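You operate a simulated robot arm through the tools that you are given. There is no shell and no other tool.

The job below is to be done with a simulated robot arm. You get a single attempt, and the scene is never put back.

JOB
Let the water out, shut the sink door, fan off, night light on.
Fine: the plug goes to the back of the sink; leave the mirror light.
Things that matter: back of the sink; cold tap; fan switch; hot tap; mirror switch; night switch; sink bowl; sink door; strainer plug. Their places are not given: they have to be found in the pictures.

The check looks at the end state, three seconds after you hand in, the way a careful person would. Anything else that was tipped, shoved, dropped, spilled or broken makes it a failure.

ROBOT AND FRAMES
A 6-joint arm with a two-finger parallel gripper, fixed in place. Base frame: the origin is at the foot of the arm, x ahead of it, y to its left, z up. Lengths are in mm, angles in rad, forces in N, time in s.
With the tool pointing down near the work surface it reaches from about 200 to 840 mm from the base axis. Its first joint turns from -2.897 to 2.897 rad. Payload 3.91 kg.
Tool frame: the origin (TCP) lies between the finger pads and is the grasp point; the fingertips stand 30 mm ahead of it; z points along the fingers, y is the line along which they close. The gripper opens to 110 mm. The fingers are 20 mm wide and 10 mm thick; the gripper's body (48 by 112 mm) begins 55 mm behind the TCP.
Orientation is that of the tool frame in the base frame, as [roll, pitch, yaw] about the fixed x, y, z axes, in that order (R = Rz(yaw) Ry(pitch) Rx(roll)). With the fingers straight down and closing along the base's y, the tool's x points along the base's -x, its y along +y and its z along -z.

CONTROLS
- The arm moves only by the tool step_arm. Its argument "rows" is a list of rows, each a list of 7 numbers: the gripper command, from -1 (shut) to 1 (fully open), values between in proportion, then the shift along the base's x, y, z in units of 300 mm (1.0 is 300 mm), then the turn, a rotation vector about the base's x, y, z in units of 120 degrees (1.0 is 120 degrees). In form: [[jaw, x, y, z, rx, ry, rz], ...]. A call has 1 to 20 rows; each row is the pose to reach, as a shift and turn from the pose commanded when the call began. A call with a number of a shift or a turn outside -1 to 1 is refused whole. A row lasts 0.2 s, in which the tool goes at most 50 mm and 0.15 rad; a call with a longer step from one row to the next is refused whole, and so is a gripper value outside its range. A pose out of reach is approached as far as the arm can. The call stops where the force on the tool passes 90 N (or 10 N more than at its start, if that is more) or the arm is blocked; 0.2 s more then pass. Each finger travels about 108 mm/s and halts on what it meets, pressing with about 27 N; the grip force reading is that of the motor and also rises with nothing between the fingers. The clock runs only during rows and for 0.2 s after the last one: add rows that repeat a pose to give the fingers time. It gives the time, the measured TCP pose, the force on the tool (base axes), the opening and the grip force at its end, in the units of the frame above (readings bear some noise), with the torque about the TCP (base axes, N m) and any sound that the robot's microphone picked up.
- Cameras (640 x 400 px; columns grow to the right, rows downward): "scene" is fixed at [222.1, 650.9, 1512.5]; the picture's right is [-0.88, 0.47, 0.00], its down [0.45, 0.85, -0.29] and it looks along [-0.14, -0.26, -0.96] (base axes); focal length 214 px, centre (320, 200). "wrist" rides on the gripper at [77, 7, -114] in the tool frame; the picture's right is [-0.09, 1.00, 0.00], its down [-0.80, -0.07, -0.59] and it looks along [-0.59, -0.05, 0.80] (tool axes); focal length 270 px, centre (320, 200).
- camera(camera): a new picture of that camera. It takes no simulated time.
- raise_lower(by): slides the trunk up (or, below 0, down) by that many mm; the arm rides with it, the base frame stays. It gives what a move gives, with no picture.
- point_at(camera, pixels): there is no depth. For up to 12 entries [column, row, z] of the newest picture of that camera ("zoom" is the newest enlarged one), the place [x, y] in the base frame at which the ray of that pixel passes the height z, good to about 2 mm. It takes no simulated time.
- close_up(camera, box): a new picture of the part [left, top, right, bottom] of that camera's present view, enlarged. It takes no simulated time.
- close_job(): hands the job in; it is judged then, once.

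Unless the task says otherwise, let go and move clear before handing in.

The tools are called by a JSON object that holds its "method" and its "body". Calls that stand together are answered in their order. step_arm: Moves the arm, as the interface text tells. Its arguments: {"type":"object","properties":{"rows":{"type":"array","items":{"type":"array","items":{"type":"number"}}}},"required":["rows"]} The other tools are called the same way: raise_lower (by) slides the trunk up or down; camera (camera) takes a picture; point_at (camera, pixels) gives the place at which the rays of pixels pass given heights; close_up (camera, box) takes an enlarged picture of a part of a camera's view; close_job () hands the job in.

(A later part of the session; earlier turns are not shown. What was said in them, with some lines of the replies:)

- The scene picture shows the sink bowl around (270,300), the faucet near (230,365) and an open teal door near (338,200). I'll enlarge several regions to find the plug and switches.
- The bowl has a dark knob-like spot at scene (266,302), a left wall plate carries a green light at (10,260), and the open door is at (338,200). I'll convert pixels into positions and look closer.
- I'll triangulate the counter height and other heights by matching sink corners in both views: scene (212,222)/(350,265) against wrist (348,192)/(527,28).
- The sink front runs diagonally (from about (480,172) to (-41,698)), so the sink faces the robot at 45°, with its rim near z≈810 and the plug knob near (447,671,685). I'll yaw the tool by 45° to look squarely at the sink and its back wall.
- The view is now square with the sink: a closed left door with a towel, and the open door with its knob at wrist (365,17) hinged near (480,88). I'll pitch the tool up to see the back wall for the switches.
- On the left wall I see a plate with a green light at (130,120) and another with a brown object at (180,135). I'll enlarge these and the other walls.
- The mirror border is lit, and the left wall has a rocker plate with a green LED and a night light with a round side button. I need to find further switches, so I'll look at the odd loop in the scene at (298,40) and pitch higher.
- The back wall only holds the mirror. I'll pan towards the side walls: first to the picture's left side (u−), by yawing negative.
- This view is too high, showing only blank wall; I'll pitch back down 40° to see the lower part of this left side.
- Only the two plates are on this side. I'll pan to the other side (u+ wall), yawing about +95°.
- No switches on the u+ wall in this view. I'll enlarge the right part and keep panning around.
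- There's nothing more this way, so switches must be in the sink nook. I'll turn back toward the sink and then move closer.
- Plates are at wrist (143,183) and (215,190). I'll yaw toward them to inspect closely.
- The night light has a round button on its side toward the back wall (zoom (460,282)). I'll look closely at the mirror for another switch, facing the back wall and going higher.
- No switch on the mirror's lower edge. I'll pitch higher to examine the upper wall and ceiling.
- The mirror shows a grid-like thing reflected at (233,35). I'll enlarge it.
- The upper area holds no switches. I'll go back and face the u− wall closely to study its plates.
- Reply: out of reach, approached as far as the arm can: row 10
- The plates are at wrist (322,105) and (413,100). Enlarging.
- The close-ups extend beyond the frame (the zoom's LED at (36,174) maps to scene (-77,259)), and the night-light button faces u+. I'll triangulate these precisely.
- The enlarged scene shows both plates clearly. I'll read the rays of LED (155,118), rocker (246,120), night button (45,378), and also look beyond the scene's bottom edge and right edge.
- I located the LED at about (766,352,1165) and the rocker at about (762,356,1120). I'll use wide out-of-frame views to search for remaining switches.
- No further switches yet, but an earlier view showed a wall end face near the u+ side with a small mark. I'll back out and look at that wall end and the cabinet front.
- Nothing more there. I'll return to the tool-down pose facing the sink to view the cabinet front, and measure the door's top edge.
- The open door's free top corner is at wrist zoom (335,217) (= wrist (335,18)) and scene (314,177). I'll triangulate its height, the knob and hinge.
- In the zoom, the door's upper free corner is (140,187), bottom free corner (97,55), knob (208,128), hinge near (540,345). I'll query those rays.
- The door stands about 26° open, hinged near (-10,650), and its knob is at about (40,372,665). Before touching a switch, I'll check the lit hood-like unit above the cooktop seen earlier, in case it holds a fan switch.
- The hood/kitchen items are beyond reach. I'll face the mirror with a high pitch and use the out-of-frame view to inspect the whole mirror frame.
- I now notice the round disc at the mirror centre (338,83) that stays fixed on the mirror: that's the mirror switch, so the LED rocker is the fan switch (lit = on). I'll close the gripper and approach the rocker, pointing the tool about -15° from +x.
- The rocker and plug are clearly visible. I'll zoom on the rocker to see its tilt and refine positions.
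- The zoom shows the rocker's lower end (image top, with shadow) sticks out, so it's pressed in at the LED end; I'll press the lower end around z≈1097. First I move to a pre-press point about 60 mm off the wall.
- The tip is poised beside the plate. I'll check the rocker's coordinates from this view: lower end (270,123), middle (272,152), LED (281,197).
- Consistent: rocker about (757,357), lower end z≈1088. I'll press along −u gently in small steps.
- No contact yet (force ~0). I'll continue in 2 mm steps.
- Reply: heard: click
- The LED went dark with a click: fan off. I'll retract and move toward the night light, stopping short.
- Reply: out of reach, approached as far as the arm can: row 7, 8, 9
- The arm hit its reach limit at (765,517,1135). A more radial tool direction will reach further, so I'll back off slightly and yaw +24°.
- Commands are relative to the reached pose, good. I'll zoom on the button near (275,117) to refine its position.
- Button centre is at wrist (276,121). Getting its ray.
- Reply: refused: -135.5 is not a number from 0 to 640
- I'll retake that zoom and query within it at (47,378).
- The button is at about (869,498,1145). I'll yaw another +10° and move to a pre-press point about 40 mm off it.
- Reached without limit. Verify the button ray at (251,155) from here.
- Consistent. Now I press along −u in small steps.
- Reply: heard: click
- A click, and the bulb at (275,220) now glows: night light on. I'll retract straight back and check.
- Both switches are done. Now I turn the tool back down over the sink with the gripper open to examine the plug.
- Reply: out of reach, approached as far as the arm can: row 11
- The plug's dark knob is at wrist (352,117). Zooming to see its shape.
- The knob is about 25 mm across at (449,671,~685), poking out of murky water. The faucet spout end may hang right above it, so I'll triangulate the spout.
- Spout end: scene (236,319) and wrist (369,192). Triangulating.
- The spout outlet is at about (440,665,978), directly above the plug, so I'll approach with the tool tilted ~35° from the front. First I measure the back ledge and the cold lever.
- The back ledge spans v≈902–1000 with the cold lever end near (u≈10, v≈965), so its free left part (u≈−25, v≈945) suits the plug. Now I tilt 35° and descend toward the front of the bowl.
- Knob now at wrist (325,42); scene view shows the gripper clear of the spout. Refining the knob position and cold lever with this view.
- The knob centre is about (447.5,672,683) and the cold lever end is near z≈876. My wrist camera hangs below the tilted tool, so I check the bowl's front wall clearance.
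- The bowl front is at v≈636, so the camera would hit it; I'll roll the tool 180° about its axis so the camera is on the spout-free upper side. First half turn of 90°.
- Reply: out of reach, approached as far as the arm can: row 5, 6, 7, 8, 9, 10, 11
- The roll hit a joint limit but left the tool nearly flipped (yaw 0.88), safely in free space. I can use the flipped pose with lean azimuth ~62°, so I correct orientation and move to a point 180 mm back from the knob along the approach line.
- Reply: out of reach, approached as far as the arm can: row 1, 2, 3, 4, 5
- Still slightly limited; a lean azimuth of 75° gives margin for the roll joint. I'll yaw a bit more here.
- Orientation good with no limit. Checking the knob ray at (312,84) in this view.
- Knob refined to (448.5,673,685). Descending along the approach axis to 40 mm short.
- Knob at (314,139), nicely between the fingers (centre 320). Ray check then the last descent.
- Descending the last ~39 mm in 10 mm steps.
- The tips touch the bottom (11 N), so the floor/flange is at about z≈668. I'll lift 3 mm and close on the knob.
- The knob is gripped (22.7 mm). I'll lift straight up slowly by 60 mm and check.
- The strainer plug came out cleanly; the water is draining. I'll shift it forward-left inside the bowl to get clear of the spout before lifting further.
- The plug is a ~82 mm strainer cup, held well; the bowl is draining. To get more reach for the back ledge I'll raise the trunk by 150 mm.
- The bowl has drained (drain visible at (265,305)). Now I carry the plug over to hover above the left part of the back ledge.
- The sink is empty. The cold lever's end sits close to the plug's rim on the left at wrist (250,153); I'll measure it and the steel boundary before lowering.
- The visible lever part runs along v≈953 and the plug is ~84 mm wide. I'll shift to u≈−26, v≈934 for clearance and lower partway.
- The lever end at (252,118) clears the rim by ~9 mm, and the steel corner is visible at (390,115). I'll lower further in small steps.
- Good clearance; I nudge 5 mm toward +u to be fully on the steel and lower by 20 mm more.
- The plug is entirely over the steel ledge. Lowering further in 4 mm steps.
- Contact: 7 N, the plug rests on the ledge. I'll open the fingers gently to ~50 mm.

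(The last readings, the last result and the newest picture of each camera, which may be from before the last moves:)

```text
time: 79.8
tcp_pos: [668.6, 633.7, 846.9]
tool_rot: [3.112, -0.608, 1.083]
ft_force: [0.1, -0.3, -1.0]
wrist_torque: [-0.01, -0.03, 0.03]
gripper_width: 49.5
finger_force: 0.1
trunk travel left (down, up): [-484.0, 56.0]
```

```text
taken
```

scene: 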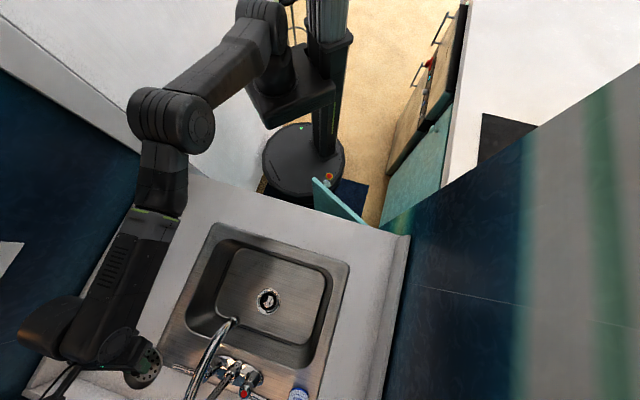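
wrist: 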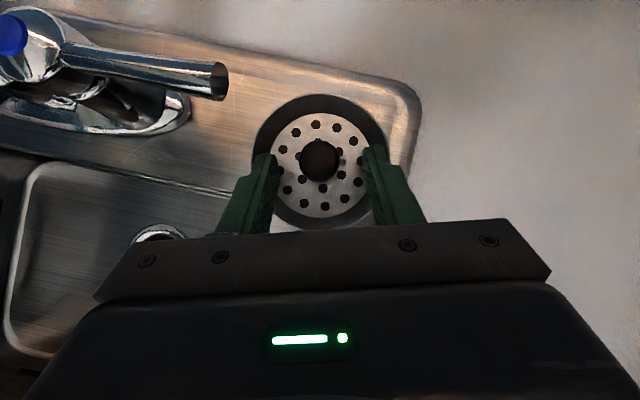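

Released; the plug sits upright. I lift straight up, then back away toward the robot.

{"method": "step_arm", "body": {"rows": [[-0.1, 0, 0, 0.05, 0, 0, 0], [-0.1, 0, 0, 0.12, 0, 0, 0], [-0.1, 0, 0, 0.22, 0, 0, 0], [-0.1, 0, 0, 0.35, 0, 0, 0], [-0.1, -0.1, -0.1, 0.4, 0, 0, 0], [-0.1, -0.2, -0.2, 0.4, 0, 0, 0], [-0.1, -0.3, -0.3, 0.4, 0, 0, 0], [-0.1, -0.4, -0.4, 0.4, 0, 0, 0], [-0.1, -0.5, -0.5, 0.4, 0, 0, 0], [-0.1, -0.6, -0.6, 0.4, 0, 0, 0]]}}

{"method": "camera", "body": {"camera": "scene"}}

{"method": "close_up", "body": {"camera": "scene", "box": [110, 280, 270, 400]}}

```text
time: 82.0
tcp_pos: [487.7, 452.3, 965.9]
tool_rot: [3.113, -0.609, 1.085]
ft_force: [-0.7, 0.1, -0.6]
wrist_torque: [0.02, 0.02, -0.01]
gripper_width: 49.3
finger_force: 0.0
trunk travel left (down, up): [-484.0, 56.0]
```

```text
taken
```

scene: 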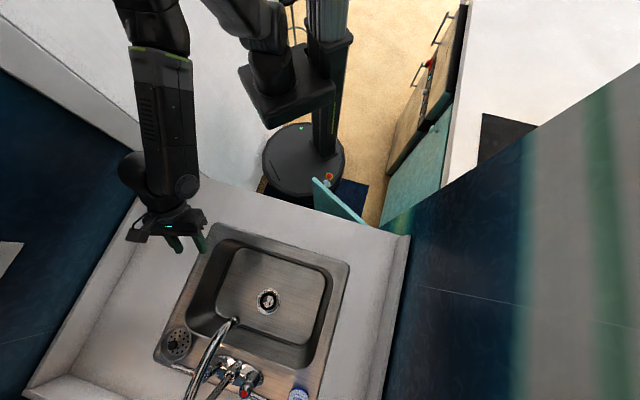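

```text
3.33 times, centred on (190, 340) of scene
```

zoom: 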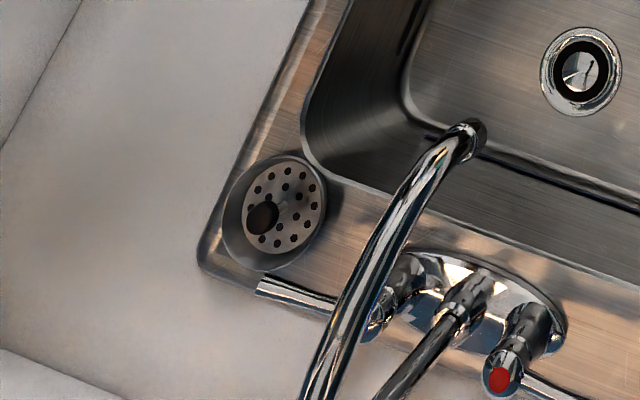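

The plug is standing on the back ledge at scene (178,343), and the bowl is empty. Next the door: I unroll the tool back to its normal orientation.

{"method": "step_arm", "body": {"rows": [[-0.5, 0, 0, 0, -0.0184, -0.0345, 0.0558], [-1, 0, 0, 0, -0.0367, -0.0691, 0.1116], [-1, 0, 0, 0, -0.0551, -0.1036, 0.1675], [-1, 0, 0, 0, -0.0735, -0.1382, 0.2233], [-1, 0, 0, 0, -0.0918, -0.1727, 0.2791], [-1, 0, 0, 0, -0.1102, -0.2073, 0.3349], [-1, 0, 0, 0, -0.1285, -0.2418, 0.3907], [-1, 0, 0, 0, -0.1469, -0.2764, 0.4465], [-1, 0, 0, 0, -0.1653, -0.3109, 0.5024], [-1, 0, 0, 0, -0.1836, -0.3455, 0.5582], [-1, 0, 0, 0, -0.202, -0.38, 0.614]]}}

{"method": "step_arm", "body": {"rows": [[-1, 0, 0, 0, -0.0184, -0.0345, 0.0558], [-1, 0, 0, 0, -0.0367, -0.0691, 0.1116], [-1, 0, 0, 0, -0.0551, -0.1036, 0.1675], [-1, 0, 0, 0, -0.0735, -0.1382, 0.2233], [-1, 0, 0, 0, -0.0918, -0.1727, 0.2791], [-1, 0, 0, 0, -0.1102, -0.2073, 0.3349], [-1, 0, 0, 0, -0.1285, -0.2418, 0.3907], [-1, 0, 0, 0, -0.1469, -0.2764, 0.4465], [-1, 0, 0, 0, -0.1653, -0.3109, 0.5024], [-1, 0, 0, 0, -0.1836, -0.3455, 0.5582], [-1, 0, 0, 0, -0.202, -0.38, 0.614]]}}

{"method": "camera", "body": {"camera": "scene"}}

```text
time: 84.3
tcp_pos: [488.1, 453.9, 967.8]
tool_rot: [2.504, 0.006, 2.655]
ft_force: [-1.0, 0.4, -0.1]
wrist_torque: [-0.04, 0.03, 0.01]
gripper_width: 0.0
finger_force: 27.0
trunk travel left (down, up): [-484.0, 56.0]
```

```text
time: 86.8
tcp_pos: [487.9, 453.4, 966.6]
tool_rot: [3.118, 0.615, -2.055]
ft_force: [-1.1, 0.4, -0.5]
wrist_torque: [-0.01, 0.01, -0.03]
gripper_width: 0.0
finger_force: 26.7
trunk travel left (down, up): [-484.0, 56.0]
```

```text
taken
```

scene: 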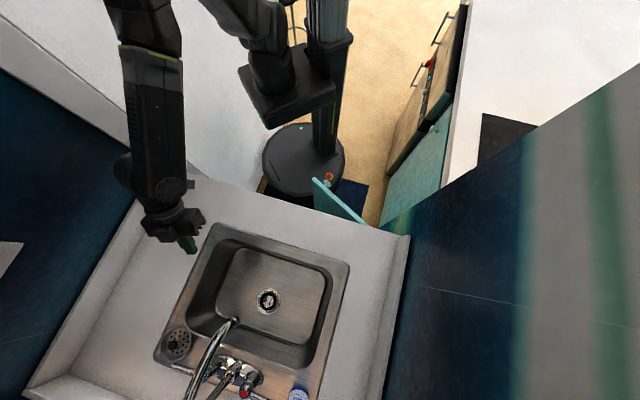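

Orientation restored. Now I move over to the area in front of the open door, staying high.

{"method": "step_arm", "body": {"rows": [[-1, -0.145, -0.04, 0, 0, 0, 0], [-1, -0.29, -0.08, 0, 0, 0, 0], [-1, -0.435, -0.12, 0, 0, 0, 0], [-1, -0.58, -0.16, 0, 0, 0, 0], [-1, -0.725, -0.2, 0, 0, 0, 0], [-1, -0.87, -0.24, 0, 0, 0, 0]]}}

{"method": "step_arm", "body": {"rows": [[-1, -0.14, -0.04, 0, 0, 0, 0], [-1, -0.28, -0.08, 0, 0, 0, 0], [-1, -0.42, -0.12, 0, 0, 0, 0], [-1, -0.56, -0.16, 0, 0, 0, 0], [-1, -0.697, -0.2, 0, 0, 0, 0]]}}

{"method": "camera", "body": {"camera": "scene"}}

{"method": "camera", "body": {"camera": "wrist"}}

```text
time: 88.2
tcp_pos: [314.8, 396.6, 956.9]
tool_rot: [3.104, 0.616, -2.057]
ft_force: [0.2, -0.1, 0.3]
wrist_torque: [-0.02, 0.0, 0.02]
gripper_width: 0.0
finger_force: 27.3
out of reach, approached as far as the arm can: row 4, 5, 6
trunk travel left (down, up): [-484.0, 56.0]
```

```text
time: 89.3
tcp_pos: [105.0, 338.7, 956.0]
tool_rot: [3.116, 0.614, -2.058]
ft_force: [-0.3, -0.5, -0.4]
wrist_torque: [-0.02, 0.01, -0.04]
gripper_width: 0.0
finger_force: 26.8
out of reach, approached as far as the arm can: row 1, 2
trunk travel left (down, up): [-484.0, 56.0]
```

```text
taken
```

scene: 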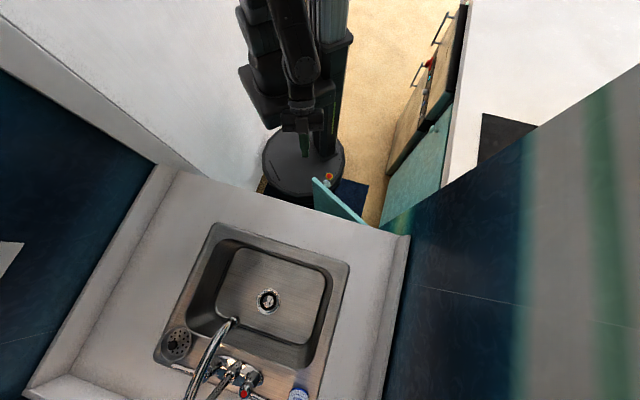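

```text
taken
```

wrist: 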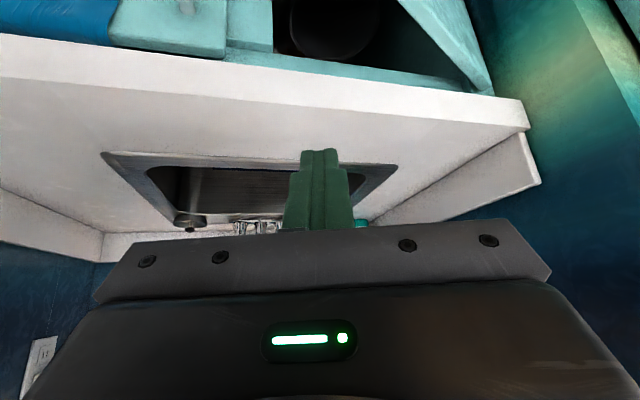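

The arm is nearly folded here at (105,339,956). I'll inch to about (21,325) beyond the door's outer side, then lower the trunk straight down.

{"method": "step_arm", "body": {"rows": [[-1, -0.1, -0.015, 0, 0, 0, 0], [-1, -0.2, -0.03, 0, 0, 0, 0], [-1, -0.28, -0.045, 0, 0, 0, 0], [-1, -0.28, -0.045, 0, 0, 0, 0]]}}

{"method": "close_up", "body": {"camera": "scene", "box": [240, 80, 400, 240]}}

{"method": "close_up", "body": {"camera": "wrist", "box": [0, 0, 640, 2]}}

```text
time: 90.3
tcp_pos: [22.8, 323.4, 956.8]
tool_rot: [3.116, 0.615, -2.058]
ft_force: [0.1, 0.1, 0.5]
wrist_torque: [0.0, 0.03, -0.01]
gripper_width: 0.2
finger_force: 26.8
trunk travel left (down, up): [-484.0, 56.0]
```

```text
2.50 times, centred on (320, 160) of scene
```

zoom: 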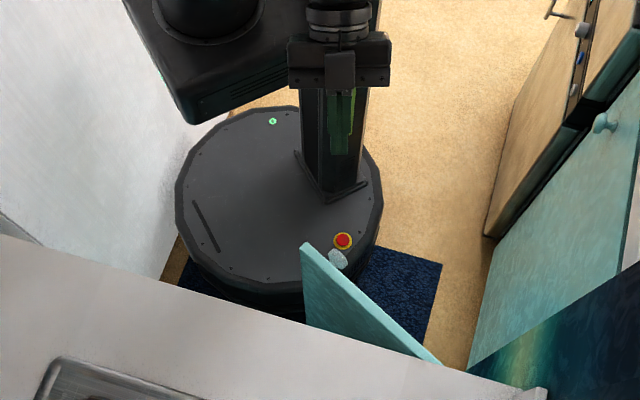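

```text
1.00 times, centred on (320, 1) of wrist (not enlarged: the box is as wide or as high as the picture)
```

zoom: 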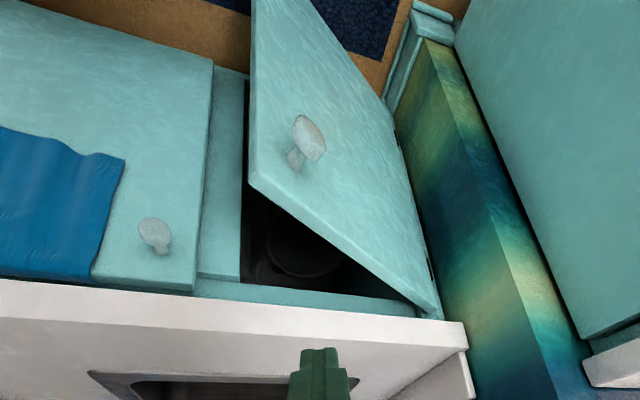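

This view shows the door clearly: knob at zoom (308,137), upper free corner (250,182), hinge end (440,315). I measure these before descending.

{"method": "point_at", "body": {"camera": "zoom", "pixels": [[308, 137, 640], [308, 137, 660], [308, 137, 680], [250, 185, 720], [250, 185, 740], [250, 185, 760], [440, 312, 740], [196, 290, 740], [158, 235, 660], [465, 325, 760], [340, 240, 740], [300, 165, 660]]}}

{"method": "close_up", "body": {"camera": "scene", "box": [300, 170, 380, 230]}}

{"method": "point_at", "body": {"camera": "zoom", "pixels": [[320, 200, 740]]}}

```text
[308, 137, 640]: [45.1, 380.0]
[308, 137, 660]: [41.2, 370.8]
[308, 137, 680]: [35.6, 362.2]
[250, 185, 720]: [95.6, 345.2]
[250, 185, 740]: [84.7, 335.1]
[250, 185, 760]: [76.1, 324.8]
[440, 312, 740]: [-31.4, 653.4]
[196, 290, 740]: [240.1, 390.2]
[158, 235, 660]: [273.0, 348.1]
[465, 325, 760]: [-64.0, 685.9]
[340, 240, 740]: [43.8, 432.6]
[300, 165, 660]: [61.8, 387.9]
```

```text
6.67 times, centred on (340, 200) of scene
```

zoom: 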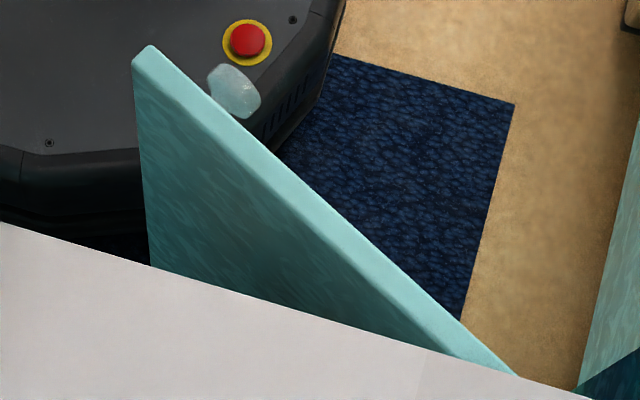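

```text
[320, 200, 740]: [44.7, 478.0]
```

Door top is at z≈727 and the knob at (41,371,662). I'll shift slightly so the finger pushes beside the knob near the free edge, then lower the trunk 225 mm in two stages.

{"method": "step_arm", "body": {"rows": [[-1, 0.02, -0.025, 0, 0, 0, 0], [-1, 0.033, -0.04, 0, 0, 0, 0]]}}

{"method": "raise_lower", "body": {"by": -150}}

{"method": "camera", "body": {"camera": "wrist"}}

{"method": "close_up", "body": {"camera": "scene", "box": [270, 130, 380, 230]}}

{"method": "close_up", "body": {"camera": "wrist", "box": [0, 0, 640, 2]}}

```text
time: 91.0
tcp_pos: [31.3, 311.8, 957.5]
tool_rot: [3.116, 0.614, -2.058]
ft_force: [0.5, 0.0, -0.4]
wrist_torque: [-0.02, 0.0, 0.0]
gripper_width: 0.1
finger_force: 26.9
trunk travel left (down, up): [-484.0, 56.0]
```

```text
time: 92.7
tcp_pos: [31.5, 312.1, 807.3]
tool_rot: [3.116, 0.614, -2.057]
ft_force: [-0.4, -0.3, 0.3]
wrist_torque: [0.03, 0.0, 0.04]
gripper_width: 0.1
finger_force: 27.2
trunk travel left (down, up): [-334.0, 206.0]
```

```text
taken
```

wrist: 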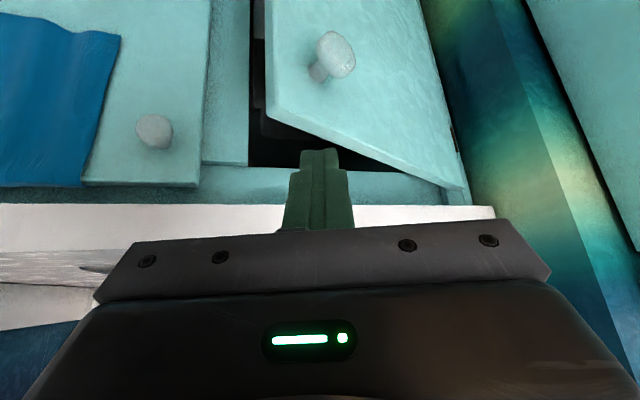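

```text
4.00 times, centred on (325, 180) of scene
```

zoom: 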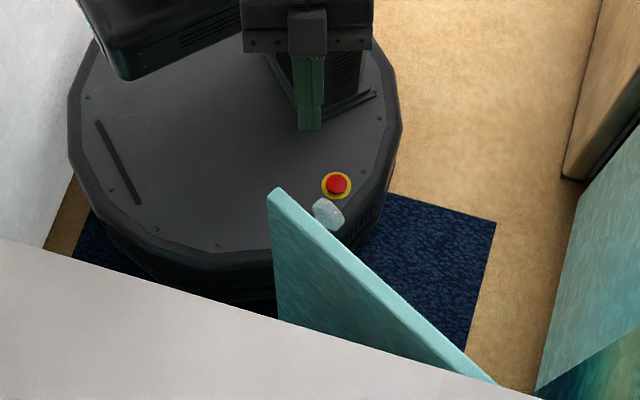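

```text
1.00 times, centred on (320, 1) of wrist (not enlarged: the box is as wide or as high as the picture)
```

zoom: 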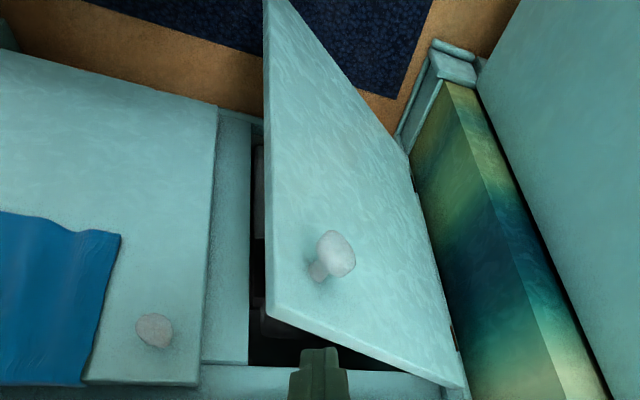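

Clear so far; the fingertip is between me and the door. Lowering another 82 mm.

{"method": "raise_lower", "body": {"by": -82}}

{"method": "camera", "body": {"camera": "wrist"}}

{"method": "close_up", "body": {"camera": "scene", "box": [270, 130, 380, 230]}}

```text
time: 93.9
tcp_pos: [32.4, 312.3, 725.9]
tool_rot: [3.115, 0.616, -2.057]
ft_force: [-1.2, 0.3, 0.0]
wrist_torque: [-0.03, -0.01, 0.02]
gripper_width: 0.1
finger_force: 27.2
trunk travel left (down, up): [-252.0, 288.0]
```

```text
taken
```

wrist: 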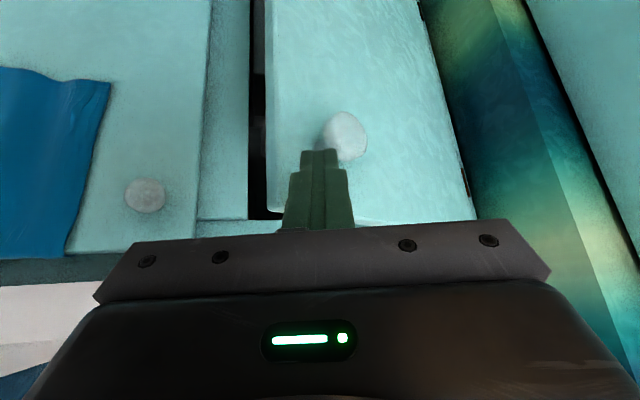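

```text
4.00 times, centred on (325, 180) of scene
```

zoom: 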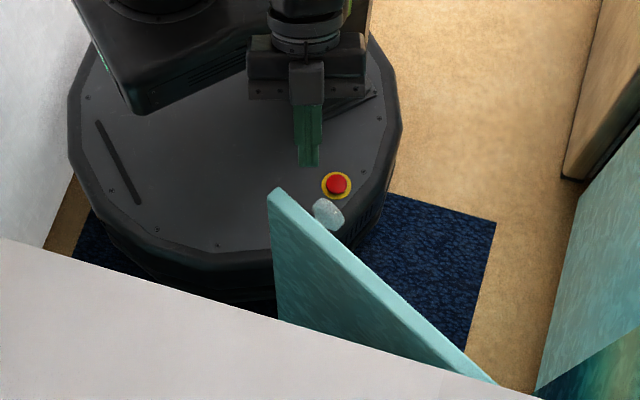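

The tip is at the door's outer side, left of the knob. Now I push toward the cabinet along an arc.

{"method": "step_arm", "body": {"rows": [[-1, 0.0471, 0.0471, 0, 0, 0, 0], [-1, 0.0943, 0.0943, 0, 0, 0, 0], [-1, 0.1532, 0.1296, 0, 0, 0, 0], [-1, 0.2145, 0.1626, 0, 0, 0, 0], [-1, 0.2734, 0.198, 0, 0, 0, 0], [-1, 0.3323, 0.2333, 0, 0, 0, 0], [-1, 0.3889, 0.2711, 0, 0, 0, 0], [-1, 0.4172, 0.2899, 0, 0, 0, 0]]}}

{"method": "camera", "body": {"camera": "wrist"}}

{"method": "camera", "body": {"camera": "scene"}}

```text
time: 95.7
tcp_pos: [155.6, 399.7, 726.4]
tool_rot: [3.115, 0.614, -2.056]
ft_force: [-0.4, 0.9, 0.0]
wrist_torque: [-0.01, 0.01, 0.04]
gripper_width: 0.3
finger_force: 27.3
trunk travel left (down, up): [-252.0, 288.0]
```

```text
taken
```

wrist: 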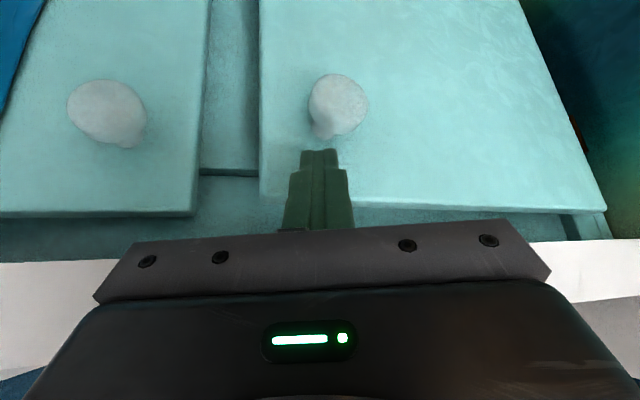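

```text
taken
```

scene: 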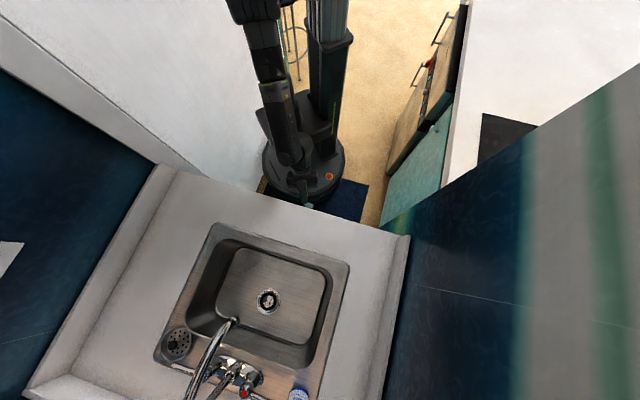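

The door swings easily and is nearly shut. Continuing in small steps straight toward the cabinet.

{"method": "step_arm", "body": {"rows": [[-1, 0.0189, 0.0165, 0, 0, 0, 0], [-1, 0.0377, 0.033, 0, 0, 0, 0], [-1, 0.0519, 0.0471, 0, 0, 0, 0], [-1, 0.0613, 0.0566, 0, 0, 0, 0]]}}

{"method": "camera", "body": {"camera": "wrist"}}

```text
time: 96.7
tcp_pos: [176.6, 414.8, 725.8]
tool_rot: [3.115, 0.613, -2.059]
ft_force: [-0.2, 0.0, 0.8]
wrist_torque: [0.0, 0.0, -0.01]
gripper_width: 0.0
finger_force: 26.8
trunk travel left (down, up): [-252.0, 288.0]
```

```text
taken
```

wrist: 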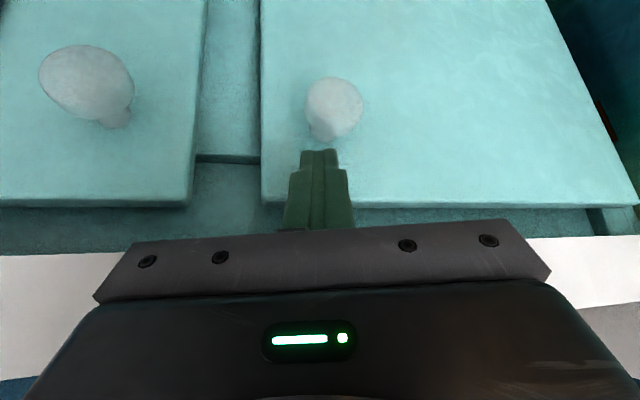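

Still no resistance. Continuing 4 mm steps until the door seats.

{"method": "step_arm", "body": {"rows": [[-1, 0.0094, 0.0094, 0, 0, 0, 0], [-1, 0.0189, 0.0189, 0, 0, 0, 0], [-1, 0.0283, 0.0283, 0, 0, 0, 0]]}}

{"method": "camera", "body": {"camera": "wrist"}}

```text
time: 97.5
tcp_pos: [184.8, 425.9, 725.4]
tool_rot: [3.114, 0.613, -2.057]
ft_force: [-0.7, 0.5, 0.4]
wrist_torque: [0.01, -0.03, 0.01]
gripper_width: 0.2
finger_force: 27.1
trunk travel left (down, up): [-252.0, 288.0]
```

```text
taken
```

wrist: 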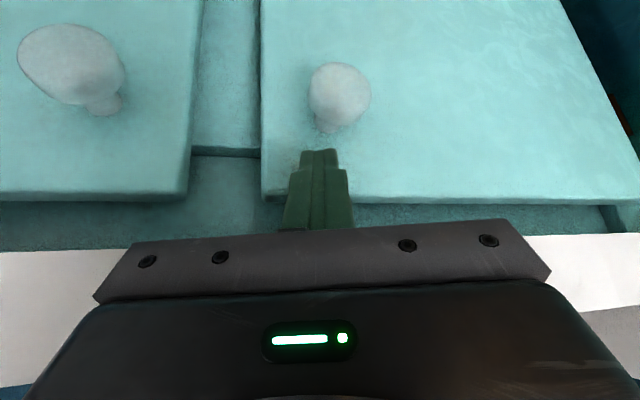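

The door's top edge now nearly lines up with the left door's (rows ~195–203). Continuing.

{"method": "step_arm", "body": {"rows": [[-1, 0.0094, 0.0094, 0, 0, 0, 0], [-1, 0.0189, 0.0189, 0, 0, 0, 0], [-1, 0.0236, 0.0236, 0, 0, 0, 0]]}}

{"method": "camera", "body": {"camera": "wrist"}}

{"method": "close_up", "body": {"camera": "wrist", "box": [150, 100, 420, 240]}}

```text
time: 98.3
tcp_pos: [186.8, 427.0, 726.2]
tool_rot: [3.118, 0.611, -2.052]
ft_force: [-37.3, -26.8, 4.4]
wrist_torque: [-0.44, 0.64, 0.15]
gripper_width: 0.0
finger_force: 27.1
trunk travel left (down, up): [-252.0, 288.0]
```

```text
taken
```

wrist: 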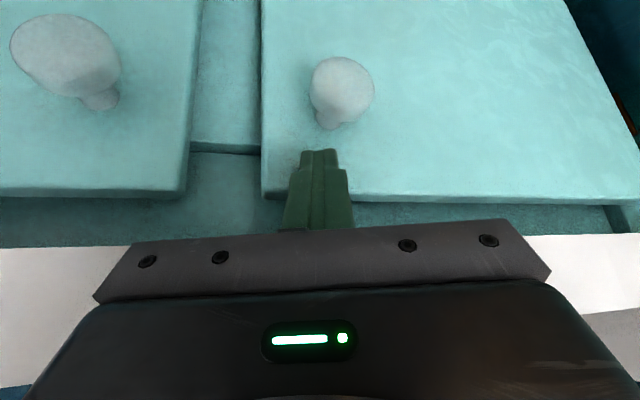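

```text
2.37 times, centred on (285, 170) of wrist
```

zoom: 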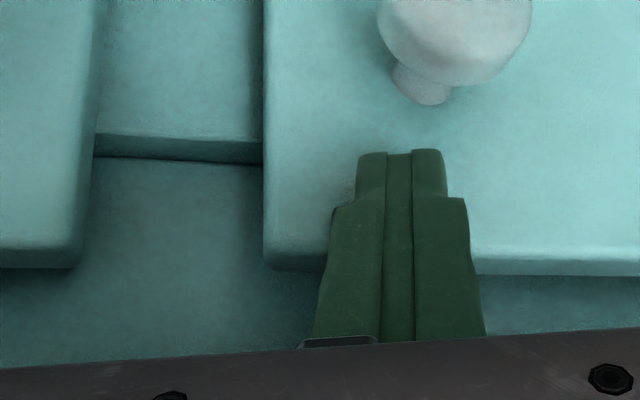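

Force rose to ~46 N against the door: it's seated. I'll back off slowly and check it stays shut.

{"method": "step_arm", "body": {"rows": [[-1, -0.03, -0.03, 0, 0, 0, 0], [-1, -0.08, -0.08, 0, 0, 0, 0], [-1, -0.15, -0.15, 0, 0, 0, 0], [-1, -0.22, -0.22, 0, 0, 0, 0], [-1, -0.29, -0.29, 0.0, 0, 0, 0]]}}

{"method": "camera", "body": {"camera": "wrist"}}

{"method": "close_up", "body": {"camera": "wrist", "box": [0, 0, 640, 2]}}

```text
time: 99.5
tcp_pos: [103.9, 345.0, 727.0]
tool_rot: [3.114, 0.612, -2.057]
ft_force: [1.0, 0.1, 0.8]
wrist_torque: [0.02, -0.01, 0.01]
gripper_width: 0.1
finger_force: 27.0
trunk travel left (down, up): [-252.0, 288.0]
```

```text
taken
```

wrist: 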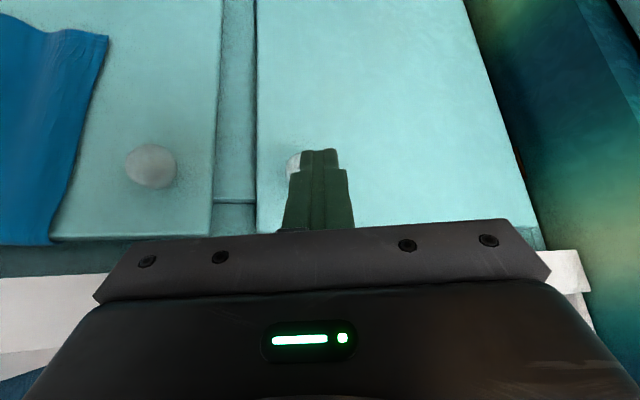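

```text
1.00 times, centred on (320, 1) of wrist (not enlarged: the box is as wide or as high as the picture)
```

zoom: 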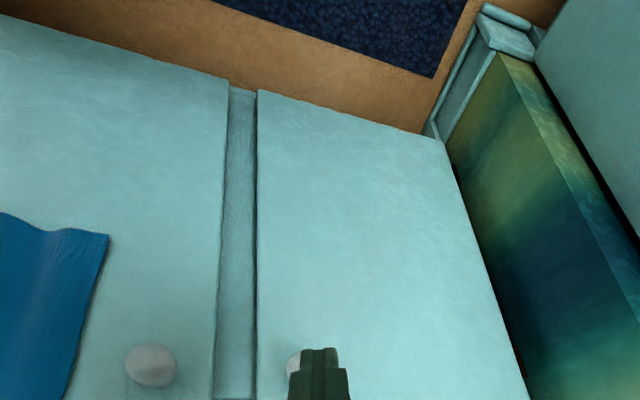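

The door is shut flush with its neighbour. I raise the trunk to clear and make a final check of everything.

{"method": "raise_lower", "body": {"by": 280}}

{"method": "camera", "body": {"camera": "scene"}}

{"method": "close_up", "body": {"camera": "scene", "box": [0, 2, 2, 400]}}

{"method": "close_up", "body": {"camera": "scene", "box": [145, 310, 325, 400]}}

{"method": "close_up", "body": {"camera": "scene", "box": [0, 398, 640, 400]}}

{"method": "close_up", "body": {"camera": "wrist", "box": [0, 0, 640, 2]}}

```text
time: 102.3
tcp_pos: [104.1, 344.3, 1004.4]
tool_rot: [3.115, 0.614, -2.058]
ft_force: [-1.1, 0.1, 0.4]
wrist_torque: [-0.02, -0.01, 0.02]
gripper_width: 0.4
finger_force: 26.8
trunk travel left (down, up): [-532.0, 8.0]
```

```text
taken
```

scene: 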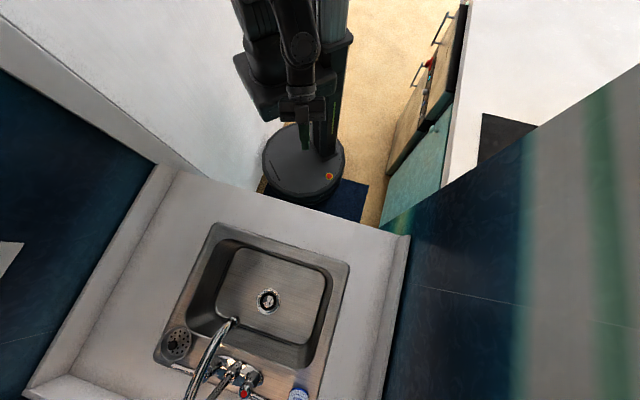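

```text
1.01 times, centred on (1, 201) of scene (not enlarged: the box is as wide or as high as the picture)
```

zoom: 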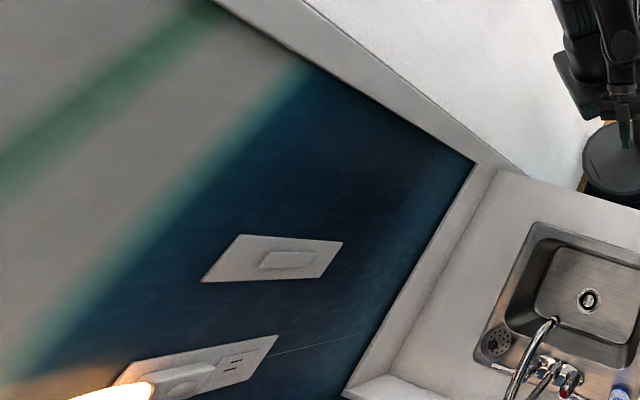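

```text
3.56 times, centred on (235, 355) of scene
```

zoom: 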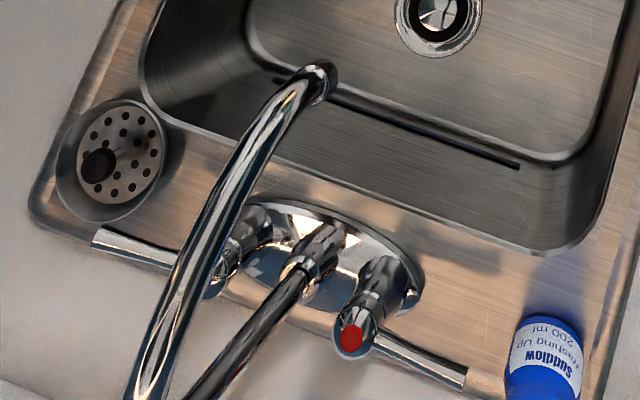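

```text
1.00 times, centred on (320, 399) of scene (not enlarged: the box is as wide or as high as the picture)
```

zoom: 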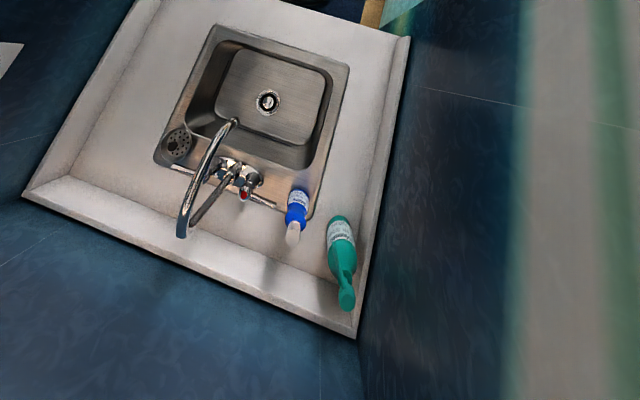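

```text
1.00 times, centred on (320, 1) of wrist (not enlarged: the box is as wide or as high as the picture)
```

zoom: 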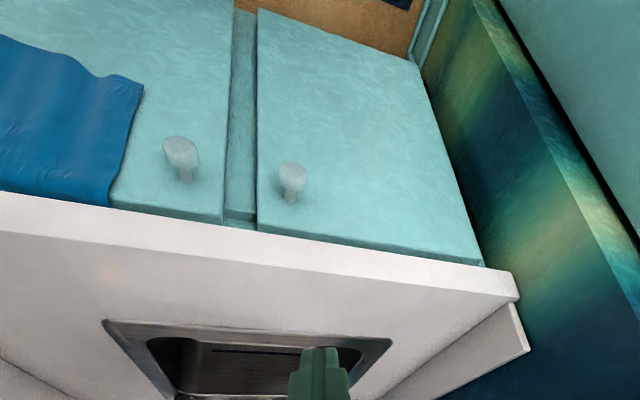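

Final pictures show everything as asked: the sink is empty, the plug stands on the back ledge at scene (178,343), and the door is flush. The fan LED is dark, the night light glows, and the bottles and taps are undisturbed. The mirror border was still lit when I last saw it, and I never touched its switch. The arm is clear, so I'm handing in.

{"method": "close_job", "body": {}}

```text
The job is handed in.
```

I finished all four tasks and handed the job in. I haven't seen the result of the check.

- **Water:** I pulled the strainer plug and the bowl drained completely.
- **Plug:** It stands upright on the steel ledge behind the bowl, to the left of the cold tap. I took "back of the sink" to mean that ledge, not the back of the bowl itself.
- **Sink door:** It is shut and flush with the door beside it. I pushed until it seated, and it stayed closed when I backed off.
- **Fan:** It is off. I pressed the rocker switch on the left wall; it clicked and its green light went out. That switch has no label. I took it for the fan because the mirror seems to have its own round switch on the glass.
- **Night light:** It is on. I pressed its button; it clicked and the bulb is glowing.
- **Mirror light:** I left it alone. It was still lit when I last had it in view, before I moved the plug and shut the door.

The taps and both bottles were undisturbed in the final pictures, and the arm is clear of the sink.
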